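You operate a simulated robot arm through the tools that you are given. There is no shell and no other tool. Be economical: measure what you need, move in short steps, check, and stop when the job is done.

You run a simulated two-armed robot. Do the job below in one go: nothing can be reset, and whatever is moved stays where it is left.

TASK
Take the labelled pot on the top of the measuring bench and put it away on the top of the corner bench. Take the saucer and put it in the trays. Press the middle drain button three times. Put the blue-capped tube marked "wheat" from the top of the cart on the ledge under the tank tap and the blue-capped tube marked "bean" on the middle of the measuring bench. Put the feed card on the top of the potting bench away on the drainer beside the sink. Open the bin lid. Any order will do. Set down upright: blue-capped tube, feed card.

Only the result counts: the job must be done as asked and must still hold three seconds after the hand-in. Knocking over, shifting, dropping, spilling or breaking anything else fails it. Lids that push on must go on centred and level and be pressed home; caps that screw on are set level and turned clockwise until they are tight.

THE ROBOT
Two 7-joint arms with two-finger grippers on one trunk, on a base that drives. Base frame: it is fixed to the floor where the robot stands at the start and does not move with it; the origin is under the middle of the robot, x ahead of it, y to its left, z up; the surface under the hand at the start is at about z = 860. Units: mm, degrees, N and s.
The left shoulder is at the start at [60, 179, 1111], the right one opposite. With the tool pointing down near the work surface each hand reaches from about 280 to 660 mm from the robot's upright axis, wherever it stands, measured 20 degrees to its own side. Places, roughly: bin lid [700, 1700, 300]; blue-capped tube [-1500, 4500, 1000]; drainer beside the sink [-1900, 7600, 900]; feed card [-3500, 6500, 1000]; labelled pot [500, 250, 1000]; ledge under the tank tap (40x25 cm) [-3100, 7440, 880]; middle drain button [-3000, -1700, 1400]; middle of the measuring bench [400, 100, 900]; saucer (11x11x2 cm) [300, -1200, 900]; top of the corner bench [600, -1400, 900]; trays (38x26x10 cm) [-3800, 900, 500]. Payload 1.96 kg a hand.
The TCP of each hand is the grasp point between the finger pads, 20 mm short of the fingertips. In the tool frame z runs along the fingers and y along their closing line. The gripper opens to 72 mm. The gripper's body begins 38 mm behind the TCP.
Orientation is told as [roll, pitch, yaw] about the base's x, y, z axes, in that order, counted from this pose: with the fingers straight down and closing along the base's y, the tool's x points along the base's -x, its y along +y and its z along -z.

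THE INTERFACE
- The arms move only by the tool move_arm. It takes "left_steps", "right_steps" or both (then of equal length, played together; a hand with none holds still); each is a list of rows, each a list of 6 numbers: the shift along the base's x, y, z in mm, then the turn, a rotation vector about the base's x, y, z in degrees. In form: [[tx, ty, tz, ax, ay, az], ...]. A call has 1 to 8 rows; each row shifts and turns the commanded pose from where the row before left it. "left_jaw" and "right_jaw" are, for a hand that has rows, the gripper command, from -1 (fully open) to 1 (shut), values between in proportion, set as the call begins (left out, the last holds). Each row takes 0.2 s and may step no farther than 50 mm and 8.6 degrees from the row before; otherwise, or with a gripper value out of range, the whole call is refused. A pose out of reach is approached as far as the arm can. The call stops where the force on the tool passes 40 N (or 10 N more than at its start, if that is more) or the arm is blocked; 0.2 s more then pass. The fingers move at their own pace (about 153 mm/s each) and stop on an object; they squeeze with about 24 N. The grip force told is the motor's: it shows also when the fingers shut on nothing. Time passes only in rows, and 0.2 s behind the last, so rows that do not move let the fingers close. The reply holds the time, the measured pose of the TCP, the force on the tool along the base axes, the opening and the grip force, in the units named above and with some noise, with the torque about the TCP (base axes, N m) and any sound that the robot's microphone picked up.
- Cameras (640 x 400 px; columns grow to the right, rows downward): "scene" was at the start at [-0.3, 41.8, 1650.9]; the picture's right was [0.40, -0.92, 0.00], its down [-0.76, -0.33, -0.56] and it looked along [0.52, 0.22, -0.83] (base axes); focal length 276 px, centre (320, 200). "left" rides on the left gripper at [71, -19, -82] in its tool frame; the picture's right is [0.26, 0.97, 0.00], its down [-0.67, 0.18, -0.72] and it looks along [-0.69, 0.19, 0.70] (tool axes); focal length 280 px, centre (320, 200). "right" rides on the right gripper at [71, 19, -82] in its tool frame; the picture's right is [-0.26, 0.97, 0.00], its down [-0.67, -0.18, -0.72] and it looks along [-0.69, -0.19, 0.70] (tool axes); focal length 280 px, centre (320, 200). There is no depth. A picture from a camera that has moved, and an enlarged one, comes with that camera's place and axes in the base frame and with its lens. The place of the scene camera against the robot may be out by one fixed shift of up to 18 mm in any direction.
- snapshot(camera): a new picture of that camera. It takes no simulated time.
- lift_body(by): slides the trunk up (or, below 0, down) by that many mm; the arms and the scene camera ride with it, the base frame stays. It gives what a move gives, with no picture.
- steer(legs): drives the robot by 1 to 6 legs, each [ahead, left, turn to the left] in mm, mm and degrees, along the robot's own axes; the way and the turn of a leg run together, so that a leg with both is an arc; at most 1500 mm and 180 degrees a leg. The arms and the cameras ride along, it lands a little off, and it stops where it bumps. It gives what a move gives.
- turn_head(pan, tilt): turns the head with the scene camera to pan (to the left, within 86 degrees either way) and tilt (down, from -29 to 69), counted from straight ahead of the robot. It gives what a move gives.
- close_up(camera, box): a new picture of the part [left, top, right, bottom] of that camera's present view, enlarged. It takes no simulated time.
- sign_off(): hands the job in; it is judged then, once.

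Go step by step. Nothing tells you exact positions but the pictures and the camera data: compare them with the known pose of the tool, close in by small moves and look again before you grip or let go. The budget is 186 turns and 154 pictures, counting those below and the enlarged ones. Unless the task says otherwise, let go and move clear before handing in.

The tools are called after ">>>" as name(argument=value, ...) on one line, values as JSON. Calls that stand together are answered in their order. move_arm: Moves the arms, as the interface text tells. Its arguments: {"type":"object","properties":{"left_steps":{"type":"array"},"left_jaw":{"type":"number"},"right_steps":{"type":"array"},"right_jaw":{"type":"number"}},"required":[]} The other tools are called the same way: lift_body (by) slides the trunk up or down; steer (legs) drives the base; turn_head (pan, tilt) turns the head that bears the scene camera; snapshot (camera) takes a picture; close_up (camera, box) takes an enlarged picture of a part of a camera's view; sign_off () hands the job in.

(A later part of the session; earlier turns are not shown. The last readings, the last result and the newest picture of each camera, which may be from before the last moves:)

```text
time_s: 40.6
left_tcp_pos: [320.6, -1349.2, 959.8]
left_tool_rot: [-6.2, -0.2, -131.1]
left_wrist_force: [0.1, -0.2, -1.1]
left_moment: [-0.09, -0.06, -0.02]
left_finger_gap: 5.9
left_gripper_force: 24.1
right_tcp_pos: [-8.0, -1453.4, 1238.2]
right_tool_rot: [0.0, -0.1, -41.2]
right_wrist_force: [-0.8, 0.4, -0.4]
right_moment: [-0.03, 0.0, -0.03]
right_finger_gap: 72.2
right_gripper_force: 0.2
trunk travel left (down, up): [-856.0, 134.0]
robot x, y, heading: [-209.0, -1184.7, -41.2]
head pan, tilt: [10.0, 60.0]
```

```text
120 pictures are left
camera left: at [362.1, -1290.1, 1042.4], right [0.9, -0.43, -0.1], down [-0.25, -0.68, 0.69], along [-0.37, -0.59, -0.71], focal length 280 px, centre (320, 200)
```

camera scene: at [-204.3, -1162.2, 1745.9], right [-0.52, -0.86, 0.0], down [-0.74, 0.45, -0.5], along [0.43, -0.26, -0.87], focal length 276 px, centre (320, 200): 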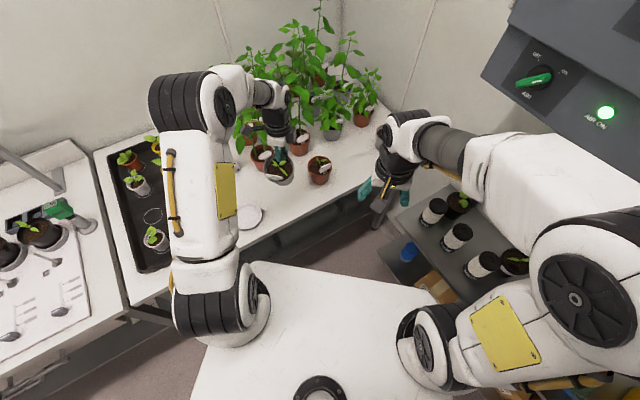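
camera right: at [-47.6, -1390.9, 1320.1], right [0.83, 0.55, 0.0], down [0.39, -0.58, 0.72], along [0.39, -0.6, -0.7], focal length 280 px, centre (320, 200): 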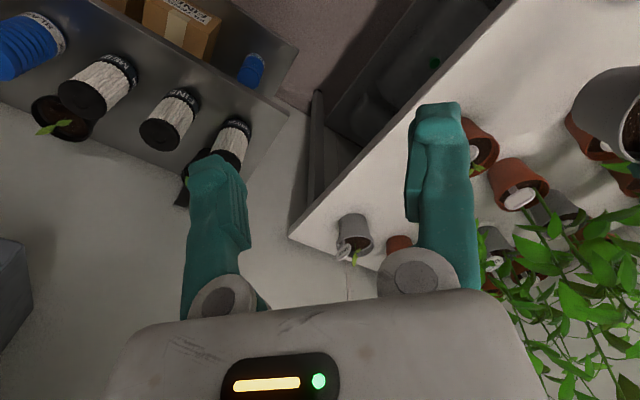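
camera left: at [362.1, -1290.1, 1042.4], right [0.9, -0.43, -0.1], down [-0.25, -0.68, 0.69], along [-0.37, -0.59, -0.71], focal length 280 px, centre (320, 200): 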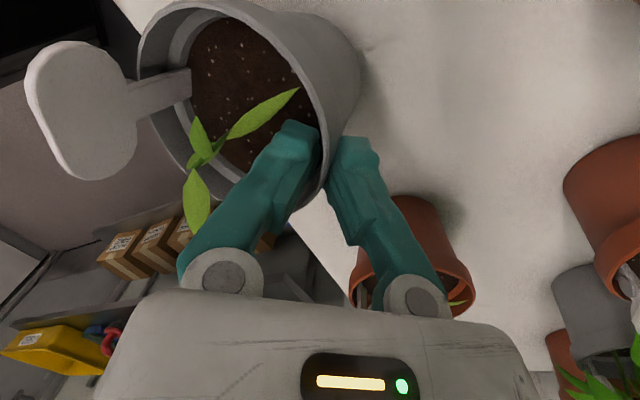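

Contact is starting (load dropping). I keep lowering so the pot levels in the pinch.

>>> move_arm(left_steps=[[0, 0, -4, 0, 0, 0], [0, 0, -4, 0, 0, 0], [0, 0, -4, 0, 0, 0], [0, 0, 0, 0, 0, 0]])

>>> snapshot(camera="left")

>>> close_up(camera="scene", box=[240, 130, 360, 220])

```text
time_s: 41.6
left_tcp_pos: [322.1, -1349.7, 947.5]
left_tool_rot: [-6.2, -0.2, -131.0]
left_wrist_force: [0.6, -0.6, 0.5]
left_moment: [-0.03, 0.02, 0.0]
left_finger_gap: 6.1
left_gripper_force: 23.6
right_tcp_pos: [-8.3, -1451.5, 1238.0]
right_tool_rot: [0.1, 0.0, -41.2]
right_wrist_force: [-0.9, 0.8, -0.2]
right_moment: [-0.04, 0.01, -0.02]
right_finger_gap: 71.9
right_gripper_force: 0.0
trunk travel left (down, up): [-856.0, 134.0]
robot x, y, heading: [-212.5, -1180.2, -41.3]
head pan, tilt: [10.0, 60.0]
```

```text
119 pictures are left
camera left: at [362.6, -1290.4, 1029.9], right [0.9, -0.43, -0.1], down [-0.25, -0.68, 0.69], along [-0.37, -0.59, -0.71], focal length 280 px, centre (320, 200)
```

left: 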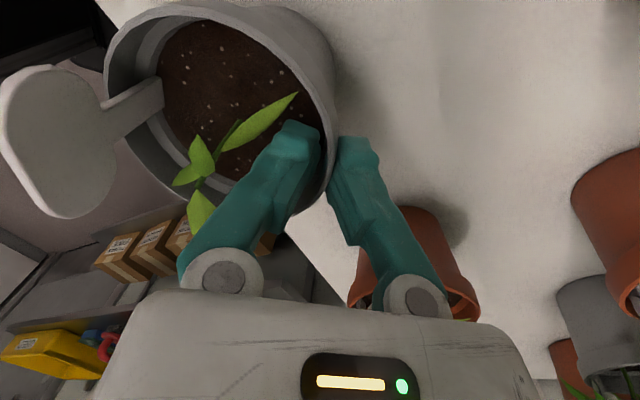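

```text
4.44 times, centred on (300, 175) of scene
camera zoom: at [-205.7, -1162.1, 1745.9], right [-0.52, -0.86, 0.0], down [-0.74, 0.45, -0.5], along [0.43, -0.26, -0.87], focal length 1229 px, centre (409, 311)
```

zoom: 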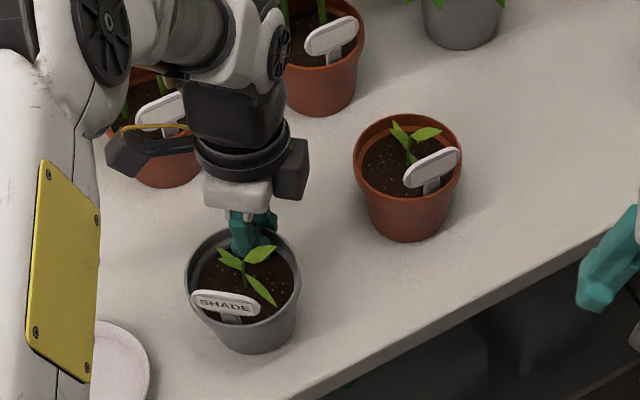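

It's righting itself. A bit lower to seat it flat, then check force.

>>> move_arm(left_steps=[[0, 0, -3, 0, 0, 0], [0, 0, -2, 0, 0, 0], [0, 0, 0, 0, 0, 0]])

>>> snapshot(camera="left")

```text
time_s: 42.4
left_tcp_pos: [321.3, -1349.8, 942.8]
left_tool_rot: [-6.1, -0.1, -131.1]
left_wrist_force: [0.2, -0.4, -0.7]
left_moment: [-0.01, 0.04, 0.04]
left_finger_gap: 5.9
left_gripper_force: 23.8
right_tcp_pos: [-10.2, -1452.7, 1237.9]
right_tool_rot: [0.0, 0.0, -41.2]
right_wrist_force: [0.2, 0.3, -0.2]
right_moment: [-0.01, 0.01, 0.01]
right_finger_gap: 72.0
right_gripper_force: 0.0
trunk travel left (down, up): [-856.0, 134.0]
robot x, y, heading: [-214.2, -1182.2, -41.2]
head pan, tilt: [10.0, 60.0]
```

```text
117 pictures are left
camera left: at [361.8, -1289.9, 1025.0], right [0.9, -0.43, -0.11], down [-0.25, -0.68, 0.69], along [-0.37, -0.59, -0.71], focal length 280 px, centre (320, 200)
```

left: 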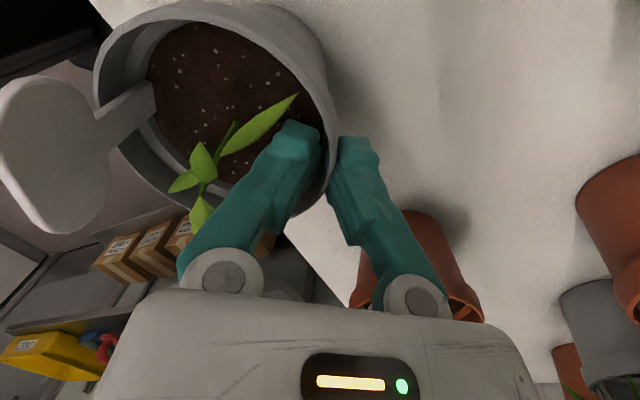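

>>> move_arm(left_steps=[[0, 0, -2, 0, 0, 0], [0, 0, -2, 0, 0, 0], [0, 0, 0, 0, 0, 0]])

>>> snapshot(camera="left")

```text
time_s: 43.2
left_tcp_pos: [321.3, -1350.2, 940.9]
left_tool_rot: [-6.1, -0.1, -131.1]
left_wrist_force: [5.6, -2.4, 19.5]
left_moment: [0.03, -0.01, 0.01]
left_finger_gap: 6.1
left_gripper_force: 23.9
right_tcp_pos: [-9.8, -1453.4, 1239.3]
right_tool_rot: [0.1, -0.1, -41.2]
right_wrist_force: [1.1, 0.0, -0.2]
right_moment: [0.01, -0.01, -0.01]
right_finger_gap: 72.2
right_gripper_force: 0.1
trunk travel left (down, up): [-856.0, 134.0]
robot x, y, heading: [-207.7, -1179.1, -41.3]
head pan, tilt: [10.0, 60.0]
```

```text
116 pictures are left
camera left: at [361.7, -1289.4, 1022.8], right [0.9, -0.43, -0.1], down [-0.25, -0.68, 0.69], along [-0.37, -0.6, -0.71], focal length 280 px, centre (320, 200)
```

left: 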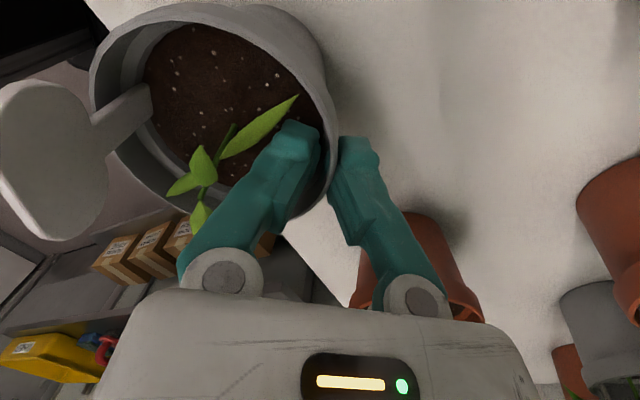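

The pot is seated flat. I release by opening partway, then rise.

>>> move_arm(left_steps=[[0, 0, 0.5, 0, 0, 0], [0, 0, 0, 0, 0, 0]], left_jaw=0.4)

>>> move_arm(left_steps=[[0, 0, 12, 0, 0, 0], [0, 0, 25, 0, 0, 0], [0, 0, 40, 0, 0, 0], [0, 0, 45, 0, 0, 0], [0, 0, 40, 0, 0, 0]])

>>> close_up(camera="scene", box=[200, 100, 400, 250])

```text
time_s: 43.8
left_tcp_pos: [320.6, -1349.4, 940.5]
left_tool_rot: [-6.1, 0.0, -131.2]
left_wrist_force: [4.6, -4.4, 17.9]
left_moment: [0.13, 0.14, -0.01]
left_finger_gap: 17.0
left_gripper_force: 0.0
right_tcp_pos: [-8.3, -1452.2, 1237.9]
right_tool_rot: [0.0, -0.1, -41.2]
right_wrist_force: [-0.1, -0.5, -0.8]
right_moment: [0.03, 0.0, 0.02]
right_finger_gap: 72.0
right_gripper_force: 0.1
trunk travel left (down, up): [-856.0, 134.0]
robot x, y, heading: [-209.3, -1183.2, -41.4]
head pan, tilt: [10.0, 60.0]
```

```text
time_s: 45.0
left_tcp_pos: [322.3, -1348.5, 1103.0]
left_tool_rot: [-6.2, -0.1, -131.1]
left_wrist_force: [0.2, 0.1, -0.3]
left_moment: [-0.02, -0.03, 0.03]
left_finger_gap: 21.6
left_gripper_force: 0.1
right_tcp_pos: [-8.8, -1453.1, 1238.5]
right_tool_rot: [0.0, 0.0, -41.1]
right_wrist_force: [0.6, 0.3, 0.7]
right_moment: [-0.04, 0.0, -0.02]
right_finger_gap: 71.9
right_gripper_force: 0.1
trunk travel left (down, up): [-856.0, 134.0]
robot x, y, heading: [-215.3, -1179.9, -41.1]
head pan, tilt: [10.0, 60.0]
```

```text
2.67 times, centred on (300, 175) of scene
camera zoom: at [-207.4, -1162.2, 1745.8], right [-0.52, -0.86, 0.0], down [-0.74, 0.45, -0.5], along [0.43, -0.26, -0.87], focal length 737 px, centre (373, 267)
```

zoom: 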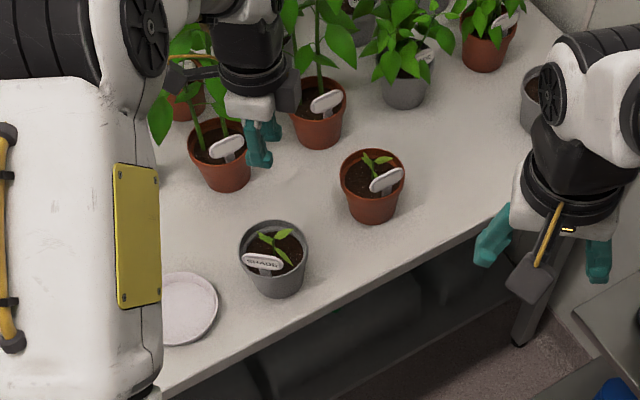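

The pot stands upright in its new place. Next the saucer, around [300, -1182]: I'll bring the left hand over its edge-side rim, closing along x.

>>> move_arm(left_steps=[[-10, 20, 0, -4.1, -4.65, 0], [-10, 20, 0, 0, 0, 8.2], [-10, 25, 0, 0, 0, 8.2], [-10, 25, 0, 0, 0, 8.2], [-10, 25, -10, 0, 0, 8.2], [-10, 25, -10, 0, 0, 8.2], [-17, 26, -20, 0, 0, 0], [0, 0, 0, 0, 0, 0]], left_jaw=0.33)

>>> snapshot(camera="left")

>>> snapshot(camera="scene")

```text
time_s: 46.8
left_tcp_pos: [244.0, -1185.2, 1061.1]
left_tool_rot: [0.0, -0.1, -90.1]
left_wrist_force: [0.1, -0.2, -0.3]
left_moment: [0.0, -0.01, 0.03]
left_finger_gap: 24.3
left_gripper_force: 0.1
right_tcp_pos: [-9.4, -1451.7, 1237.9]
right_tool_rot: [0.0, 0.0, -41.2]
right_wrist_force: [0.7, 0.1, 0.2]
right_moment: [0.02, 0.03, 0.0]
right_finger_gap: 71.9
right_gripper_force: 0.2
trunk travel left (down, up): [-856.0, 134.0]
robot x, y, heading: [-211.8, -1180.3, -41.1]
head pan, tilt: [10.0, 60.0]
```

```text
114 pictures are left
camera left: at [226.3, -1113.7, 1140.6], right [0.97, 0.26, 0.0], down [0.18, -0.67, 0.72], along [0.19, -0.69, -0.7], focal length 280 px, centre (320, 200)
```

left: 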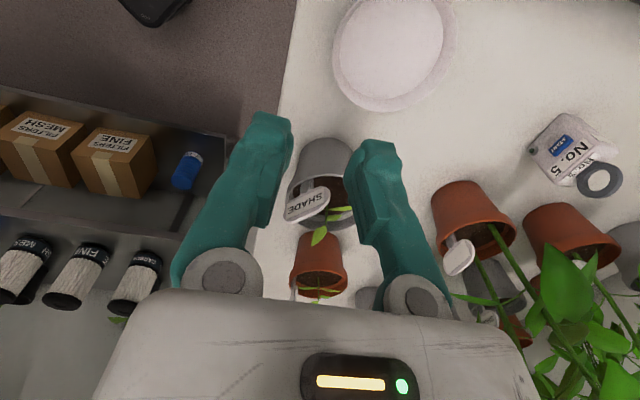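

```text
113 pictures are left
camera scene: at [-205.8, -1162.6, 1745.9], right [-0.52, -0.86, 0.0], down [-0.74, 0.45, -0.5], along [0.43, -0.26, -0.87], focal length 276 px, centre (320, 200)
```

scene: 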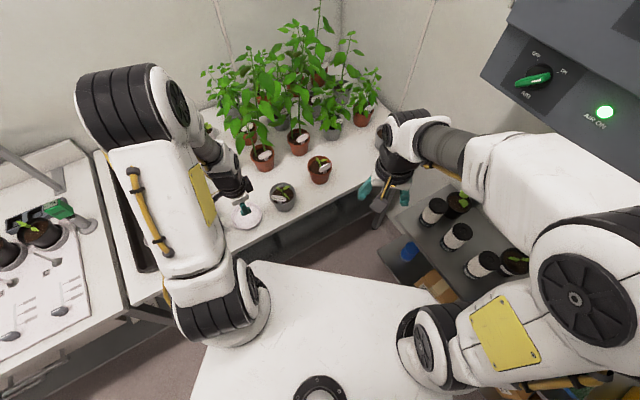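

Saucer centre is about [311, -1181], near rim at x≈258. I'll align and go down to just above it.

>>> move_arm(left_steps=[[6, 1, -40, 0, 0, 0], [6, 1, -40, 0, 0, 0], [6, 1, -40, 0, 0, 0], [0, 0, -30, 0, 0, 0], [0, 0, 0, 0, 0, 0]])

>>> snapshot(camera="left")

```text
time_s: 48.0
left_tcp_pos: [261.6, -1182.6, 912.1]
left_tool_rot: [0.0, -0.2, -90.1]
left_wrist_force: [0.1, 0.5, -0.7]
left_moment: [0.01, -0.02, 0.01]
left_finger_gap: 24.2
left_gripper_force: 0.0
right_tcp_pos: [-10.0, -1452.1, 1238.3]
right_tool_rot: [0.0, 0.0, -41.2]
right_wrist_force: [0.0, 0.2, 0.0]
right_moment: [0.04, 0.03, -0.01]
right_finger_gap: 72.1
right_gripper_force: 0.1
trunk travel left (down, up): [-856.0, 134.0]
robot x, y, heading: [-211.2, -1177.5, -41.2]
head pan, tilt: [10.0, 60.0]
```

```text
112 pictures are left
camera left: at [243.6, -1111.5, 991.6], right [0.97, 0.26, 0.0], down [0.18, -0.67, 0.72], along [0.19, -0.69, -0.7], focal length 280 px, centre (320, 200)
```

left: 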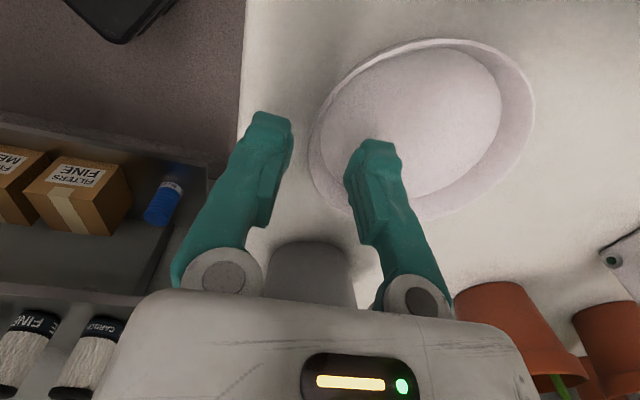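

Aligned. Descend gently to the saucer's inside floor, then close.

>>> move_arm(left_steps=[[0, -3, -10, 0, 0, 0], [0, 0, -8, 0, 0, 0], [0, 0, -4, 0, 0, 0], [0, 0, 0, 0, 0, 0]])

>>> move_arm(left_steps=[[0, 0, 0, 0, 0, 0], [0, 0, 0, 0, 0, 0], [0, 0, 0, 0, 0, 0]], left_jaw=1)

>>> snapshot(camera="left")

```text
time_s: 49.0
left_tcp_pos: [263.0, -1183.5, 890.1]
left_tool_rot: [0.0, -0.1, -90.1]
left_wrist_force: [-0.1, -0.2, -0.2]
left_moment: [-0.01, -0.02, 0.0]
left_finger_gap: 23.9
left_gripper_force: 0.1
right_tcp_pos: [-9.8, -1452.7, 1239.3]
right_tool_rot: [0.0, 0.0, -41.2]
right_wrist_force: [0.0, 0.3, -0.1]
right_moment: [0.02, 0.03, 0.0]
right_finger_gap: 71.8
right_gripper_force: 0.1
trunk travel left (down, up): [-856.0, 134.0]
robot x, y, heading: [-213.2, -1181.7, -41.1]
head pan, tilt: [10.0, 60.0]
```

```text
time_s: 49.8
left_tcp_pos: [259.8, -1185.0, 891.4]
left_tool_rot: [0.2, -0.2, -90.1]
left_wrist_force: [-0.8, 0.1, 3.2]
left_moment: [0.02, 0.04, 0.0]
left_finger_gap: 6.0
left_gripper_force: 24.3
right_tcp_pos: [-12.8, -1451.9, 1239.2]
right_tool_rot: [0.1, -0.1, -41.2]
right_wrist_force: [-0.6, -0.4, 0.0]
right_moment: [-0.02, -0.01, -0.01]
right_finger_gap: 72.0
right_gripper_force: 0.0
trunk travel left (down, up): [-856.0, 134.0]
robot x, y, heading: [-211.6, -1177.6, -41.1]
head pan, tilt: [10.0, 60.0]
```

```text
111 pictures are left
camera left: at [242.0, -1113.1, 971.2], right [0.97, 0.26, 0.0], down [0.18, -0.67, 0.72], along [0.19, -0.69, -0.7], focal length 280 px, centre (320, 200)
```

left: 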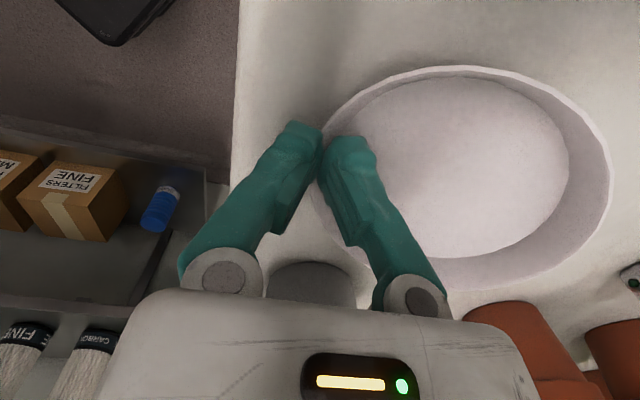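

Gripped. Lifting and watching for tilt.

>>> move_arm(left_steps=[[0, 0, 20, 0, 0, 0], [0, 0, 40, 0, 0, 0], [0, 0, 45, 0, 0, 0], [0, 0, 45, 0, 0, 0], [0, 0, 0, 0, 0, 0]])

>>> snapshot(camera="left")

```text
time_s: 51.0
left_tcp_pos: [263.7, -1182.5, 1038.0]
left_tool_rot: [-0.1, 0.0, -90.1]
left_wrist_force: [0.7, 0.7, 0.3]
left_moment: [0.0, -0.01, 0.02]
left_finger_gap: 0.2
left_gripper_force: 23.8
right_tcp_pos: [-7.7, -1451.9, 1237.7]
right_tool_rot: [0.1, 0.0, -41.2]
right_wrist_force: [0.0, 0.7, -0.3]
right_moment: [-0.01, -0.04, 0.0]
right_finger_gap: 71.8
right_gripper_force: 0.0
trunk travel left (down, up): [-856.0, 134.0]
robot x, y, heading: [-209.4, -1181.2, -41.2]
head pan, tilt: [10.0, 60.0]
```

```text
110 pictures are left
camera left: at [246.2, -1111.0, 1118.5], right [0.97, 0.26, 0.0], down [0.18, -0.67, 0.72], along [0.19, -0.69, -0.7], focal length 280 px, centre (320, 200)
```

left: 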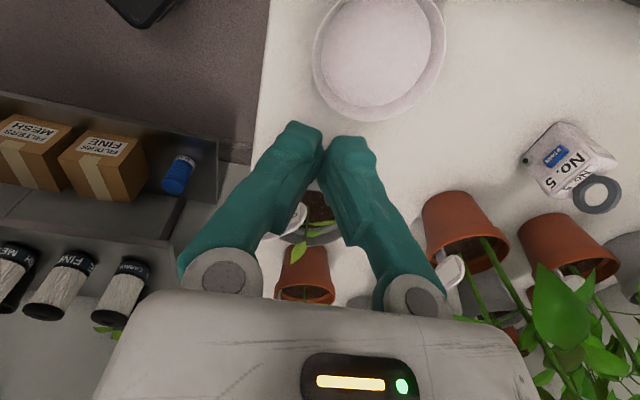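

The flared wall slipped out; the saucer stays in place. I'll tilt the hand 30° so the fingers lie along the wall, one underneath, and try again.

>>> move_arm(left_steps=[[-3, 1, -20, 0, -7.6, 0], [-3, 1, -25, 0, -7.6, 0], [-3, 0, -30, 0, -7.6, 0], [0, 0, -30, 0, -7.6, 0], [0, 0, -25, 0, 0, 0], [0, 0, 0, 0, 0, 0]], left_jaw=0.5)

>>> snapshot(camera="left")

>>> close_up(camera="scene", box=[190, 150, 310, 240])

```text
time_s: 52.4
left_tcp_pos: [252.7, -1182.9, 908.9]
left_tool_rot: [30.5, -0.1, -90.1]
left_wrist_force: [0.6, 0.0, -0.3]
left_moment: [0.01, -0.03, 0.0]
left_finger_gap: 17.9
left_gripper_force: 0.0
right_tcp_pos: [-8.5, -1451.4, 1237.4]
right_tool_rot: [0.0, 0.0, -41.2]
right_wrist_force: [-0.7, 0.1, -1.0]
right_moment: [0.0, 0.02, 0.0]
right_finger_gap: 72.1
right_gripper_force: 0.0
trunk travel left (down, up): [-856.0, 134.0]
robot x, y, heading: [-212.1, -1179.7, -41.2]
head pan, tilt: [10.0, 60.0]
```

```text
109 pictures are left
camera left: at [196.2, -1112.0, 968.3], right [0.83, 0.26, 0.49], down [-0.21, -0.67, 0.71], along [0.51, -0.69, -0.51], focal length 280 px, centre (320, 200)
```

left: 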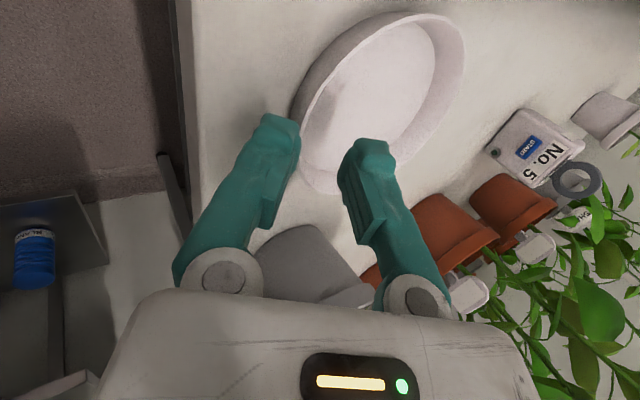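

```text
4.44 times, centred on (250, 195) of scene
camera zoom: at [-206.2, -1161.9, 1745.9], right [-0.52, -0.86, 0.0], down [-0.74, 0.45, -0.5], along [0.43, -0.26, -0.87], focal length 1229 px, centre (631, 222)
```

zoom: 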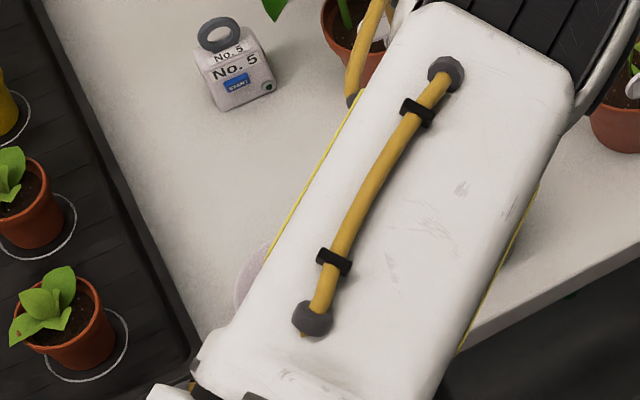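

The near rim lies between the fingers. Lowering the last 20 mm carefully.

>>> move_arm(left_steps=[[1, 1, -8, 0, 0, 0], [1, 1, -6, 0, 0, 0], [1, 0, -4, 0, 0, 0], [0, 0, -3, 0, 0, 0], [0, 0, 0, 0, 0, 0]])

>>> snapshot(camera="left")

```text
time_s: 53.6
left_tcp_pos: [255.5, -1178.6, 888.7]
left_tool_rot: [30.4, -0.2, -90.2]
left_wrist_force: [0.7, 0.0, 0.6]
left_moment: [-0.02, 0.0, -0.04]
left_finger_gap: 18.1
left_gripper_force: 0.0
right_tcp_pos: [-8.7, -1452.7, 1237.9]
right_tool_rot: [-0.1, 0.0, -41.2]
right_wrist_force: [-0.6, -0.1, 0.5]
right_moment: [0.0, 0.02, 0.02]
right_finger_gap: 71.9
right_gripper_force: 0.2
trunk travel left (down, up): [-856.0, 134.0]
robot x, y, heading: [-210.7, -1181.5, -41.4]
head pan, tilt: [10.0, 60.0]
```

```text
107 pictures are left
camera left: at [199.7, -1109.3, 948.1], right [0.83, 0.26, 0.49], down [-0.21, -0.67, 0.71], along [0.51, -0.69, -0.51], focal length 280 px, centre (320, 200)
```

left: 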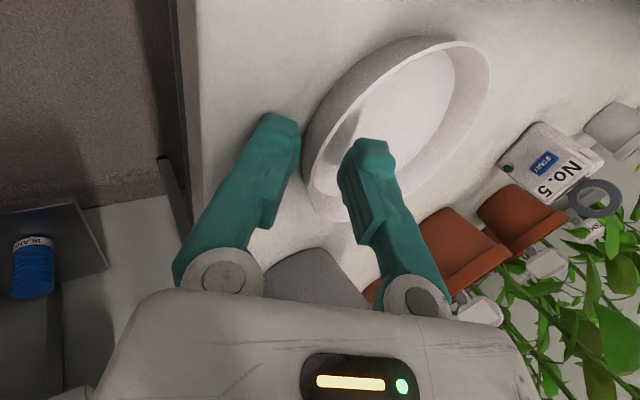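

>>> move_arm(left_steps=[[2, 0, -3, 0, 0, 0], [0, 0, 0, 0, 0, 0]])

>>> move_arm(left_steps=[[0, 0, 0, 0, 0, 0], [0, 0, 0, 0, 0, 0], [0, 0, 0, 0, 0, 0]], left_jaw=1)

>>> move_arm(left_steps=[[0, 0, 8, 0, 0, 0], [0, 0, 12, 0, 0, 0], [0, 0, 0, 0, 0, 0]])

>>> snapshot(camera="left")

```text
time_s: 54.2
left_tcp_pos: [256.9, -1179.7, 885.1]
left_tool_rot: [30.4, -0.1, -90.1]
left_wrist_force: [-3.1, -0.7, 5.2]
left_moment: [-0.02, 0.09, -0.01]
left_finger_gap: 17.2
left_gripper_force: 0.1
right_tcp_pos: [-9.0, -1452.3, 1239.2]
right_tool_rot: [0.0, 0.0, -41.2]
right_wrist_force: [0.0, 0.1, 0.6]
right_moment: [0.02, -0.04, 0.04]
right_finger_gap: 72.1
right_gripper_force: 0.0
trunk travel left (down, up): [-856.0, 134.0]
robot x, y, heading: [-211.2, -1181.5, -41.1]
head pan, tilt: [10.0, 60.0]
```

```text
time_s: 55.0
left_tcp_pos: [257.9, -1178.7, 885.2]
left_tool_rot: [30.5, -0.1, -90.3]
left_wrist_force: [-0.2, 0.0, 0.8]
left_moment: [0.03, -0.01, 0.01]
left_finger_gap: 5.9
left_gripper_force: 24.0
right_tcp_pos: [-8.0, -1453.0, 1237.2]
right_tool_rot: [0.0, 0.0, -41.1]
right_wrist_force: [-0.4, -0.8, 0.3]
right_moment: [0.02, -0.02, 0.01]
right_finger_gap: 71.9
right_gripper_force: 0.1
trunk travel left (down, up): [-856.0, 134.0]
robot x, y, heading: [-209.2, -1179.0, -41.1]
head pan, tilt: [10.0, 60.0]
```

```text
time_s: 55.8
left_tcp_pos: [258.2, -1180.0, 905.0]
left_tool_rot: [30.4, -0.1, -90.2]
left_wrist_force: [0.0, 0.1, -1.1]
left_moment: [-0.02, 0.02, 0.0]
left_finger_gap: 6.1
left_gripper_force: 24.1
right_tcp_pos: [-9.4, -1452.5, 1238.2]
right_tool_rot: [-0.1, 0.0, -41.2]
right_wrist_force: [-0.5, 0.3, 0.0]
right_moment: [0.02, 0.04, -0.01]
right_finger_gap: 71.8
right_gripper_force: 0.0
trunk travel left (down, up): [-856.0, 134.0]
robot x, y, heading: [-210.9, -1178.8, -40.9]
head pan, tilt: [10.0, 60.0]
```

```text
106 pictures are left
camera left: at [202.3, -1109.1, 965.4], right [0.83, 0.26, 0.49], down [-0.21, -0.67, 0.71], along [0.51, -0.69, -0.51], focal length 280 px, centre (320, 200)
```

left: 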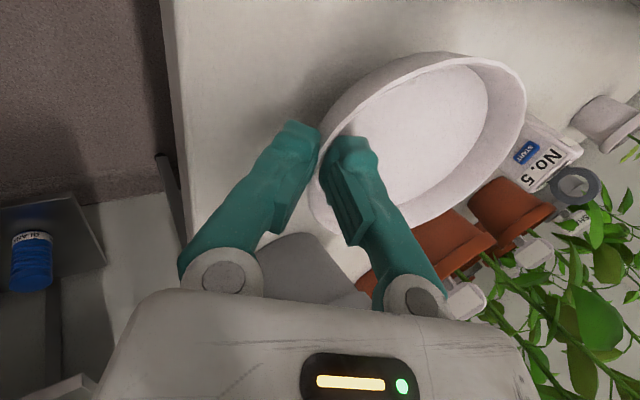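

The saucer is held firmly. I lift it clear, back off the bench, and head for the drain buttons facing the wall unit.

>>> move_arm(left_steps=[[0, 0, 40, 0, 0, 0], [-10, 0, 45, 0, 0, 0], [-10, 0, 45, 0, 0, 0], [-10, 0, 45, 0, 0, 0]])

>>> steer(legs=[[-226, -197, 0], [-264, 300, 0], [0, 0, -49], [0, -1000, 0]])

>>> turn_head(pan=-35, tilt=15)

>>> snapshot(camera="scene")

```text
time_s: 56.8
left_tcp_pos: [245.2, -1187.3, 1072.3]
left_tool_rot: [30.3, -0.1, -90.0]
left_wrist_force: [1.1, -0.6, -0.3]
left_moment: [-0.02, 0.0, 0.0]
left_finger_gap: 6.0
left_gripper_force: 23.7
left hand out of reach, approached as far as the arm can: row 4
right_tcp_pos: [-9.5, -1451.5, 1238.5]
right_tool_rot: [0.0, -0.2, -41.2]
right_wrist_force: [0.4, -0.6, 0.4]
right_moment: [-0.04, -0.01, -0.02]
right_finger_gap: 72.2
right_gripper_force: 0.0
trunk travel left (down, up): [-856.0, 134.0]
robot x, y, heading: [-211.3, -1179.9, -41.3]
head pan, tilt: [10.0, 60.0]
```

```text
time_s: 68.0
left_tcp_pos: [-1245.3, -1121.8, 1072.6]
left_tool_rot: [30.4, -0.1, -141.7]
left_wrist_force: [0.6, -0.4, -0.8]
left_moment: [0.01, 0.03, 0.0]
left_finger_gap: 6.0
left_gripper_force: 24.2
right_tcp_pos: [-1609.2, -1086.6, 1238.9]
right_tool_rot: [0.1, 0.1, -92.9]
right_wrist_force: [0.2, -0.8, 0.3]
right_moment: [-0.01, 0.01, 0.01]
right_finger_gap: 72.1
right_gripper_force: 0.1
trunk travel left (down, up): [-856.0, 134.0]
robot x, y, heading: [-1522.0, -756.5, -92.9]
head pan, tilt: [10.0, 60.0]
```

```text
time_s: 69.2
left_tcp_pos: [-1246.4, -1123.0, 1073.7]
left_tool_rot: [30.4, -0.1, -141.8]
left_wrist_force: [-0.4, -0.3, -0.9]
left_moment: [0.01, 0.02, -0.02]
left_finger_gap: 6.1
left_gripper_force: 23.9
right_tcp_pos: [-1609.9, -1086.9, 1239.0]
right_tool_rot: [0.1, 0.0, -92.8]
right_wrist_force: [0.0, 0.2, -0.5]
right_moment: [0.0, -0.04, 0.0]
right_finger_gap: 72.0
right_gripper_force: 0.0
trunk travel left (down, up): [-856.0, 134.0]
robot x, y, heading: [-1526.0, -759.8, -93.0]
head pan, tilt: [-35.0, 15.0]
```

```text
105 pictures are left
camera scene: at [-1584.1, -758.7, 1812.1], right [-0.79, 0.61, 0.0], down [0.16, 0.21, -0.97], along [-0.59, -0.76, -0.26], focal length 276 px, centre (320, 200)
```

scene: 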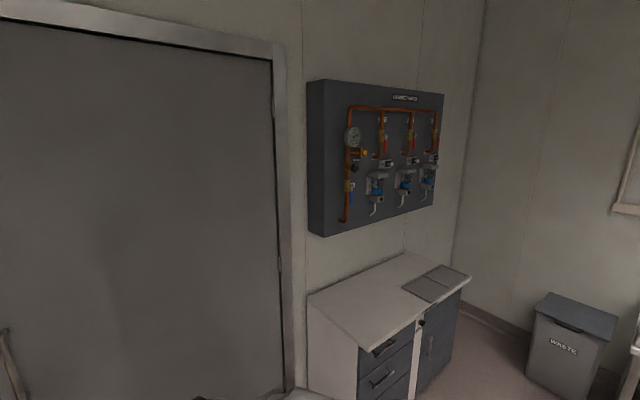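

The drain panel is ahead-right above a cabinet. I'll drive further along the wall and look closer.

>>> steer(legs=[[0, 0, 3], [0, -1300, 0]])

>>> turn_head(pan=0, tilt=25)

>>> snapshot(camera="scene")

```text
time_s: 76.1
left_tcp_pos: [-2514.8, -1113.2, 1072.8]
left_tool_rot: [30.5, 0.0, -138.4]
left_wrist_force: [0.0, 0.7, -0.8]
left_moment: [0.03, 0.0, 0.01]
left_finger_gap: 5.9
left_gripper_force: 24.2
right_tcp_pos: [-2880.3, -1098.7, 1238.0]
right_tool_rot: [0.1, 0.0, -89.4]
right_wrist_force: [0.5, 0.2, 0.1]
right_moment: [-0.01, 0.01, 0.0]
right_finger_gap: 72.0
right_gripper_force: 0.1
trunk travel left (down, up): [-856.0, 134.0]
robot x, y, heading: [-2814.4, -766.3, -89.4]
head pan, tilt: [-35.0, 15.0]
```

```text
time_s: 77.1
left_tcp_pos: [-2514.8, -1111.7, 1073.2]
left_tool_rot: [30.5, -0.1, -138.4]
left_wrist_force: [0.2, -0.7, -0.4]
left_moment: [0.01, 0.02, 0.01]
left_finger_gap: 5.9
left_gripper_force: 23.6
right_tcp_pos: [-2882.2, -1098.8, 1238.1]
right_tool_rot: [0.1, 0.1, -89.4]
right_wrist_force: [0.1, 0.1, 0.0]
right_moment: [-0.04, 0.0, -0.02]
right_finger_gap: 72.1
right_gripper_force: 0.0
trunk travel left (down, up): [-856.0, 134.0]
robot x, y, heading: [-2816.0, -767.4, -89.3]
head pan, tilt: [0.0, 25.0]
```

```text
104 pictures are left
camera scene: at [-2819.9, -785.0, 1796.0], right [-1.0, -0.01, 0.0], down [0.0, 0.42, -0.91], along [0.01, -0.91, -0.42], focal length 276 px, centre (320, 200)
```

scene: 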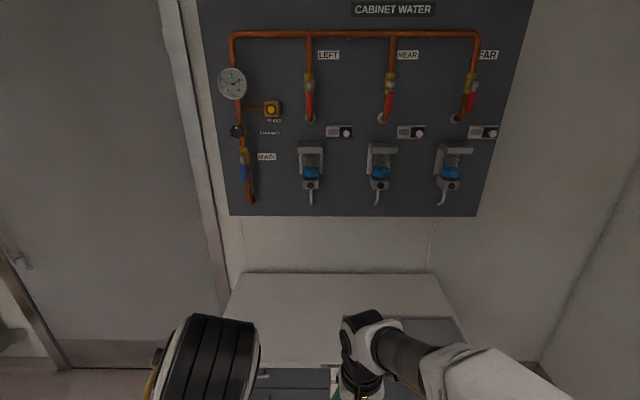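

>>> close_up(camera="scene", box=[280, 80, 520, 230])

>>> close_up(camera="scene", box=[350, 115, 440, 205])

```text
2.67 times, centred on (400, 155) of scene
camera zoom: at [-2819.9, -785.0, 1796.0], right [-1.0, -0.01, 0.0], down [0.0, 0.42, -0.91], along [0.01, -0.91, -0.42], focal length 737 px, centre (107, 320)
```

zoom: 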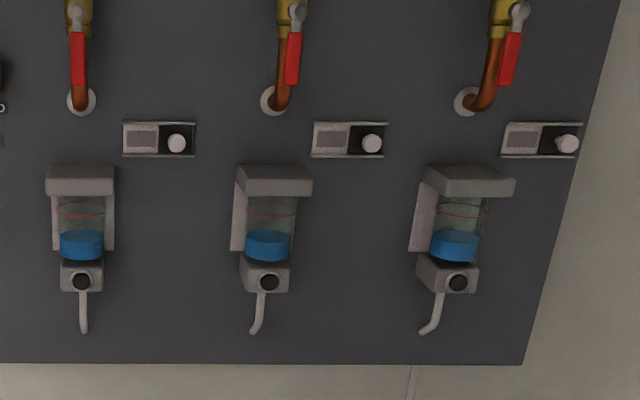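

```text
4.44 times, centred on (395, 160) of scene
camera zoom: at [-2819.9, -785.0, 1796.0], right [-1.0, -0.01, 0.0], down [0.0, 0.42, -0.91], along [0.01, -0.91, -0.42], focal length 1229 px, centre (-13, 378)
```

zoom: 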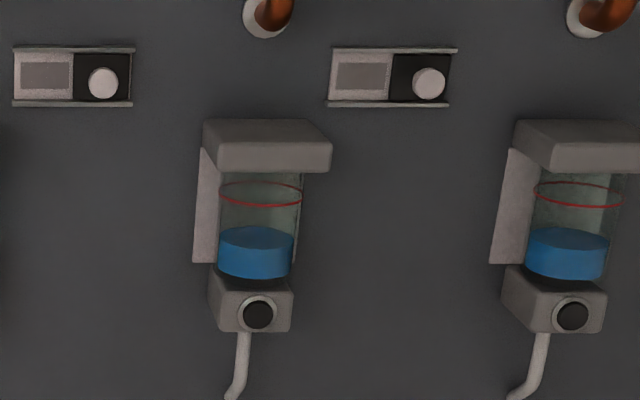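

The three black round buttons under the traps are the drain buttons; the middle one (NEAR) is at roughly [-3010, -1650, 1445]. I'll come nearer, raise the trunk and turn the right hand to point at it.

>>> steer(legs=[[285, -45, 0]])

>>> lift_body(by=125)

>>> move_arm(right_steps=[[-5, -25, 0, -8.3, 0, 0], [-5, -25, 0, -8.3, 0, 0], [-5, -25, 0, -8.3, 0, 0], [-5, -25, 0, -8.3, 0, 0], [-5, -25, 0, -8.3, 0, 0], [-5, -25, 0, -8.3, 0, 0], [-5, -10, 0, -8.3, 0, 0], [-5, 0, 0, -8.3, 0, 0]], right_jaw=1)

>>> move_arm(right_steps=[[-5, 0, 0, -8.3, 0, 0], [0, 0, 0, -8.3, 0, 0], [0, 0, 0, -7.5, 0, 0], [0, 0, 0, 0, 0, 0]])

>>> snapshot(camera="right")

>>> snapshot(camera="scene")

```text
time_s: 79.1
left_tcp_pos: [-2555.6, -1399.7, 1073.0]
left_tool_rot: [30.4, -0.1, -138.3]
left_wrist_force: [0.0, 0.0, 0.6]
left_moment: [-0.02, 0.01, -0.03]
left_finger_gap: 6.0
left_gripper_force: 23.8
right_tcp_pos: [-2923.0, -1384.0, 1238.7]
right_tool_rot: [0.0, -0.1, -89.4]
right_wrist_force: [-0.4, 1.7, -0.2]
right_moment: [-0.03, 0.0, 0.02]
right_finger_gap: 71.8
right_gripper_force: 0.0
trunk travel left (down, up): [-856.0, 134.0]
robot x, y, heading: [-2856.6, -1050.8, -89.6]
head pan, tilt: [0.0, 25.0]
```

```text
time_s: 80.6
left_tcp_pos: [-2556.5, -1399.0, 1197.7]
left_tool_rot: [30.3, -0.2, -138.3]
left_wrist_force: [0.2, -0.7, 0.5]
left_moment: [-0.01, -0.03, 0.01]
left_finger_gap: 6.2
left_gripper_force: 23.7
right_tcp_pos: [-2922.1, -1385.7, 1361.8]
right_tool_rot: [0.1, 0.1, -89.3]
right_wrist_force: [0.0, -0.4, -0.1]
right_moment: [0.02, 0.02, -0.01]
right_finger_gap: 71.8
right_gripper_force: 0.1
trunk travel left (down, up): [-981.0, 9.0]
robot x, y, heading: [-2856.4, -1051.6, -89.6]
head pan, tilt: [0.0, 25.0]
```

```text
time_s: 82.4
left_tcp_pos: [-2556.9, -1398.2, 1199.0]
left_tool_rot: [30.4, -0.1, -138.3]
left_wrist_force: [-0.8, 0.8, -1.0]
left_moment: [0.02, 0.02, -0.01]
left_finger_gap: 6.0
left_gripper_force: 23.6
right_tcp_pos: [-2963.1, -1547.1, 1364.0]
right_tool_rot: [-1.5, -66.5, -88.5]
right_wrist_force: [0.2, 0.0, 0.5]
right_moment: [0.03, 0.0, 0.01]
right_finger_gap: 0.0
right_gripper_force: 24.3
trunk travel left (down, up): [-981.0, 9.0]
robot x, y, heading: [-2861.3, -1052.3, -89.4]
head pan, tilt: [0.0, 25.0]
```

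```text
time_s: 83.4
left_tcp_pos: [-2556.6, -1399.0, 1197.5]
left_tool_rot: [30.3, 0.1, -138.3]
left_wrist_force: [0.3, 0.6, 1.6]
left_moment: [0.03, 0.01, 0.0]
left_finger_gap: 5.9
left_gripper_force: 24.0
right_tcp_pos: [-2968.1, -1581.1, 1457.7]
right_tool_rot: [-50.3, -89.0, -39.8]
right_wrist_force: [0.9, -0.3, 0.1]
right_moment: [0.02, 0.02, 0.02]
right_finger_gap: 0.1
right_gripper_force: 24.2
right hand out of reach, approached as far as the arm can: row 2, 3
trunk travel left (down, up): [-981.0, 9.0]
robot x, y, heading: [-2856.5, -1052.8, -89.3]
head pan, tilt: [0.0, 25.0]
```

```text
101 pictures are left
camera right: at [-2950.0, -1498.3, 1387.4], right [0.97, 0.0, 0.25], down [-0.17, 0.71, 0.69], along [-0.18, -0.71, 0.68], focal length 280 px, centre (320, 200)
```

right: 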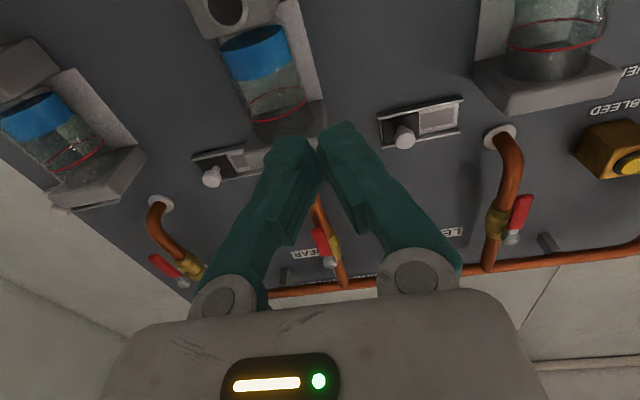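

```text
100 pictures are left
camera scene: at [-2862.2, -1072.7, 1920.9], right [-1.0, -0.01, 0.0], down [0.0, 0.42, -0.91], along [0.01, -0.91, -0.42], focal length 276 px, centre (320, 200)
```

scene: 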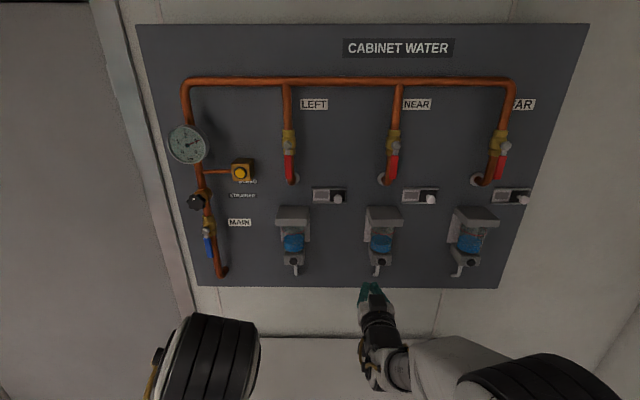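

The button triangulates to about [-3031, -1738, 1414]; the hand points level at the panel. I'll sidestep cautiously and see how the arm follows.

>>> move_arm(right_steps=[[-20, -20, 0, 0, 0, 0], [-20, -20, 0, 0, 0, 0], [0, 0, 0, 0, 0, 0]])

```text
time_s: 84.2
left_tcp_pos: [-2556.4, -1398.8, 1198.3]
left_tool_rot: [30.3, 0.0, -138.3]
left_wrist_force: [-0.2, 0.9, -0.6]
left_moment: [0.02, -0.02, -0.03]
left_finger_gap: 5.9
left_gripper_force: 24.4
right_tcp_pos: [-2968.8, -1614.0, 1463.1]
right_tool_rot: [-125.1, -89.2, 34.4]
right_wrist_force: [-0.9, 0.4, 1.0]
right_moment: [-0.02, -0.01, 0.02]
right_finger_gap: 0.1
right_gripper_force: 24.1
right hand out of reach, approached as far as the arm can: row 1, 2
trunk travel left (down, up): [-981.0, 9.0]
robot x, y, heading: [-2857.4, -1056.2, -89.6]
head pan, tilt: [0.0, 25.0]
```

The arm wants the hand higher relative to the shoulder. I'll command it up and later use the trunk to lower to button height.

>>> move_arm(right_steps=[[0, 0, 40, 0, 0, 0], [0, 0, 40, 0, 0, 0], [0, 0, 20, 0, 0, 0], [0, 0, 0, 0, 0, 0]])

```text
time_s: 85.2
left_tcp_pos: [-2557.1, -1398.8, 1197.5]
left_tool_rot: [30.4, 0.0, -138.2]
left_wrist_force: [-0.3, 0.3, 0.3]
left_moment: [-0.01, -0.01, -0.03]
left_finger_gap: 6.2
left_gripper_force: 24.4
right_tcp_pos: [-2966.1, -1614.9, 1561.0]
right_tool_rot: [-127.7, -89.2, 37.7]
right_wrist_force: [-0.6, 1.1, -0.3]
right_moment: [-0.03, 0.0, 0.01]
right_finger_gap: 0.2
right_gripper_force: 24.0
trunk travel left (down, up): [-981.0, 9.0]
robot x, y, heading: [-2852.9, -1054.5, -89.4]
head pan, tilt: [0.0, 25.0]
```

Now I lower the trunk by 147 and slide the base right by 63 so the fingers face the button.

>>> lift_body(by=-147)

>>> steer(legs=[[0, -63, 0]])

>>> snapshot(camera="right")

>>> close_up(camera="scene", box=[280, 130, 480, 280])

```text
time_s: 86.9
left_tcp_pos: [-2555.4, -1399.4, 1050.5]
left_tool_rot: [30.4, -0.1, -138.3]
left_wrist_force: [-0.6, 0.0, -0.7]
left_moment: [-0.01, -0.02, -0.01]
left_finger_gap: 6.0
left_gripper_force: 24.5
right_tcp_pos: [-2965.8, -1614.8, 1414.0]
right_tool_rot: [-128.1, -89.2, 38.1]
right_wrist_force: [-0.5, -0.1, 0.4]
right_moment: [0.01, 0.04, 0.0]
right_finger_gap: 0.0
right_gripper_force: 23.8
trunk travel left (down, up): [-834.0, 156.0]
robot x, y, heading: [-2857.2, -1053.0, -89.2]
head pan, tilt: [0.0, 25.0]
```

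```text
time_s: 87.9
left_tcp_pos: [-2619.5, -1400.0, 1050.4]
left_tool_rot: [30.4, -0.2, -138.3]
left_wrist_force: [0.2, 0.6, 0.4]
left_moment: [0.0, 0.01, -0.03]
left_finger_gap: 5.8
left_gripper_force: 23.8
right_tcp_pos: [-3027.8, -1614.6, 1414.3]
right_tool_rot: [-122.1, -89.0, 32.1]
right_wrist_force: [0.4, 0.7, -0.1]
right_moment: [0.03, -0.01, -0.02]
right_finger_gap: 0.0
right_gripper_force: 23.9
trunk travel left (down, up): [-834.0, 156.0]
robot x, y, heading: [-2922.7, -1056.3, -89.6]
head pan, tilt: [0.0, 25.0]
```

```text
99 pictures are left
camera right: at [-3008.9, -1533.5, 1342.7], right [0.97, 0.0, 0.25], down [-0.17, 0.72, 0.67], along [-0.18, -0.69, 0.7], focal length 280 px, centre (320, 200)
```

right: 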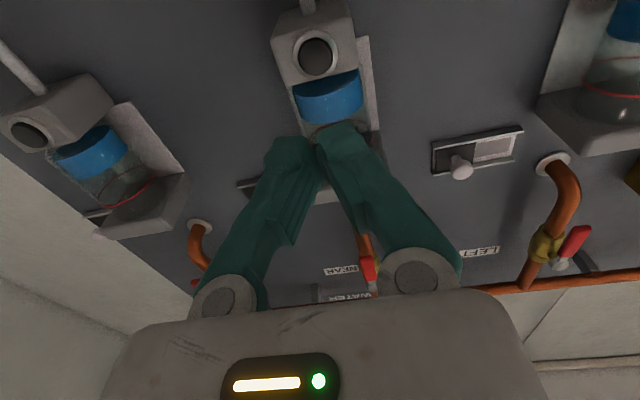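

```text
2.67 times, centred on (380, 205) of scene
camera zoom: at [-2921.7, -1072.6, 1773.9], right [-1.0, -0.01, 0.0], down [-0.01, 0.42, -0.91], along [0.01, -0.91, -0.42], focal length 737 px, centre (160, 187)
```

zoom: 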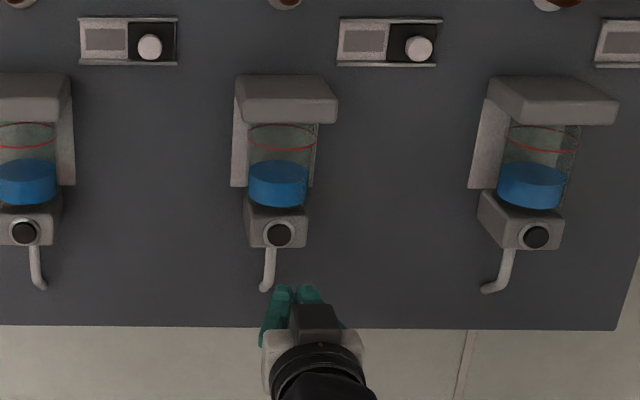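

The button front is near [-3030, -1743, 1412] and the hand is lined up. I'll advance to about 15 mm short.

>>> move_arm(right_steps=[[-1, -30, -1, 0, 0, 0], [-1, -30, -1, 0, 0, 0], [0, -30, 0, 0, 0, 0], [0, 0, 0, 0, 0, 0]])

>>> snapshot(camera="right")

>>> close_up(camera="scene", box=[320, 170, 440, 260])

```text
time_s: 88.9
left_tcp_pos: [-2619.7, -1400.2, 1051.3]
left_tool_rot: [30.3, 0.0, -138.3]
left_wrist_force: [0.3, 0.4, -0.2]
left_moment: [0.03, -0.01, -0.02]
left_finger_gap: 6.1
left_gripper_force: 23.9
right_tcp_pos: [-3032.9, -1705.1, 1412.6]
right_tool_rot: [-126.4, -89.2, 36.4]
right_wrist_force: [-0.1, -0.3, -0.2]
right_moment: [0.0, 0.03, 0.0]
right_finger_gap: 0.1
right_gripper_force: 23.8
trunk travel left (down, up): [-834.0, 156.0]
robot x, y, heading: [-2922.0, -1051.4, -89.1]
head pan, tilt: [0.0, 25.0]
```

```text
97 pictures are left
camera right: at [-3013.2, -1623.4, 1340.3], right [0.97, 0.0, 0.25], down [-0.17, 0.72, 0.67], along [-0.18, -0.69, 0.7], focal length 280 px, centre (320, 200)
```

right: 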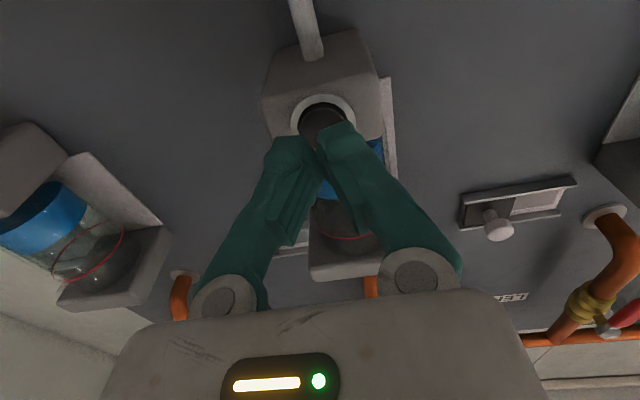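

```text
4.44 times, centred on (380, 215) of scene
camera zoom: at [-2924.6, -1072.0, 1773.9], right [-1.0, -0.01, 0.0], down [-0.01, 0.42, -0.91], along [0.01, -0.91, -0.42], focal length 1229 px, centre (53, 133)
```

zoom: 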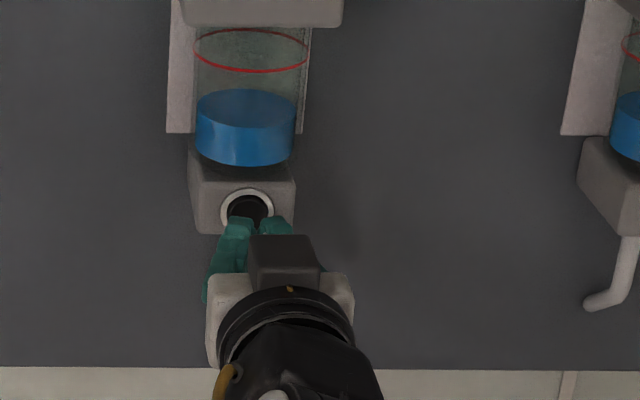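

Slightly right/high of centre; I correct by 4 mm each and ease in until the button responds.

>>> move_arm(right_steps=[[4, -4, -4, 0, 0, 0], [0, -4, 0, 0, 0, 0], [0, -4, 0, 0, 0, 0], [0, -3, 0, 0, 0, 0], [0, 0, 0, 0, 0, 0]])

>>> move_arm(right_steps=[[0, -2, 0, 0, 0, 0], [0, -2, 0, 0, 0, 0], [0, -2, 0, 0, 0, 0], [0, 0, 0, 0, 0, 0]])

```text
time_s: 90.1
left_tcp_pos: [-2621.1, -1399.7, 1050.8]
left_tool_rot: [30.4, 0.0, -138.3]
left_wrist_force: [0.5, 0.0, -1.0]
left_moment: [-0.04, 0.02, -0.04]
left_finger_gap: 6.2
left_gripper_force: 24.0
right_tcp_pos: [-3029.4, -1719.8, 1408.1]
right_tool_rot: [-128.9, -89.1, 38.8]
right_wrist_force: [0.1, 0.9, 0.0]
right_moment: [-0.03, -0.02, -0.02]
right_finger_gap: 0.0
right_gripper_force: 23.8
trunk travel left (down, up): [-834.0, 156.0]
robot x, y, heading: [-2923.1, -1054.8, -89.3]
head pan, tilt: [0.0, 25.0]
```

```text
time_s: 91.1
left_tcp_pos: [-2620.7, -1400.0, 1050.8]
left_tool_rot: [30.3, -0.2, -138.3]
left_wrist_force: [-0.1, -0.5, -0.6]
left_moment: [-0.01, 0.01, 0.0]
left_finger_gap: 6.0
left_gripper_force: 23.8
right_tcp_pos: [-3030.2, -1726.5, 1408.6]
right_tool_rot: [-128.8, -89.2, 38.7]
right_wrist_force: [-0.3, 0.2, 0.1]
right_moment: [0.02, -0.01, 0.03]
right_finger_gap: 5.8
right_gripper_force: 29.4
trunk travel left (down, up): [-834.0, 156.0]
robot x, y, heading: [-2922.5, -1049.4, -89.2]
head pan, tilt: [0.0, 25.0]
```

The fingers were spread by 6 mm, so I look before going on.

>>> close_up(camera="right", box=[220, 20, 440, 200])

```text
2.22 times, centred on (330, 110) of right
camera zoom: at [-3010.4, -1644.3, 1337.2], right [0.97, 0.0, 0.25], down [-0.17, 0.72, 0.67], along [-0.18, -0.69, 0.7], focal length 623 px, centre (298, 400)
```

zoom: 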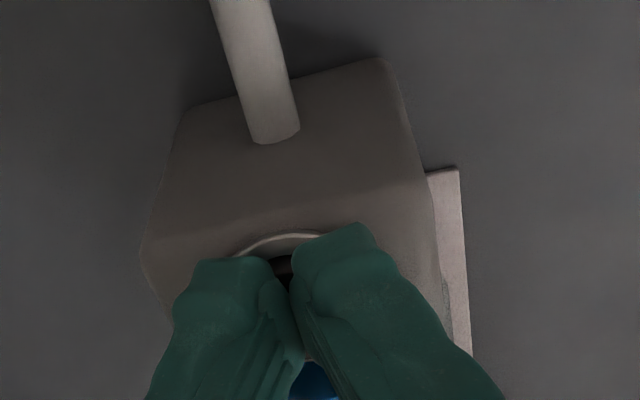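

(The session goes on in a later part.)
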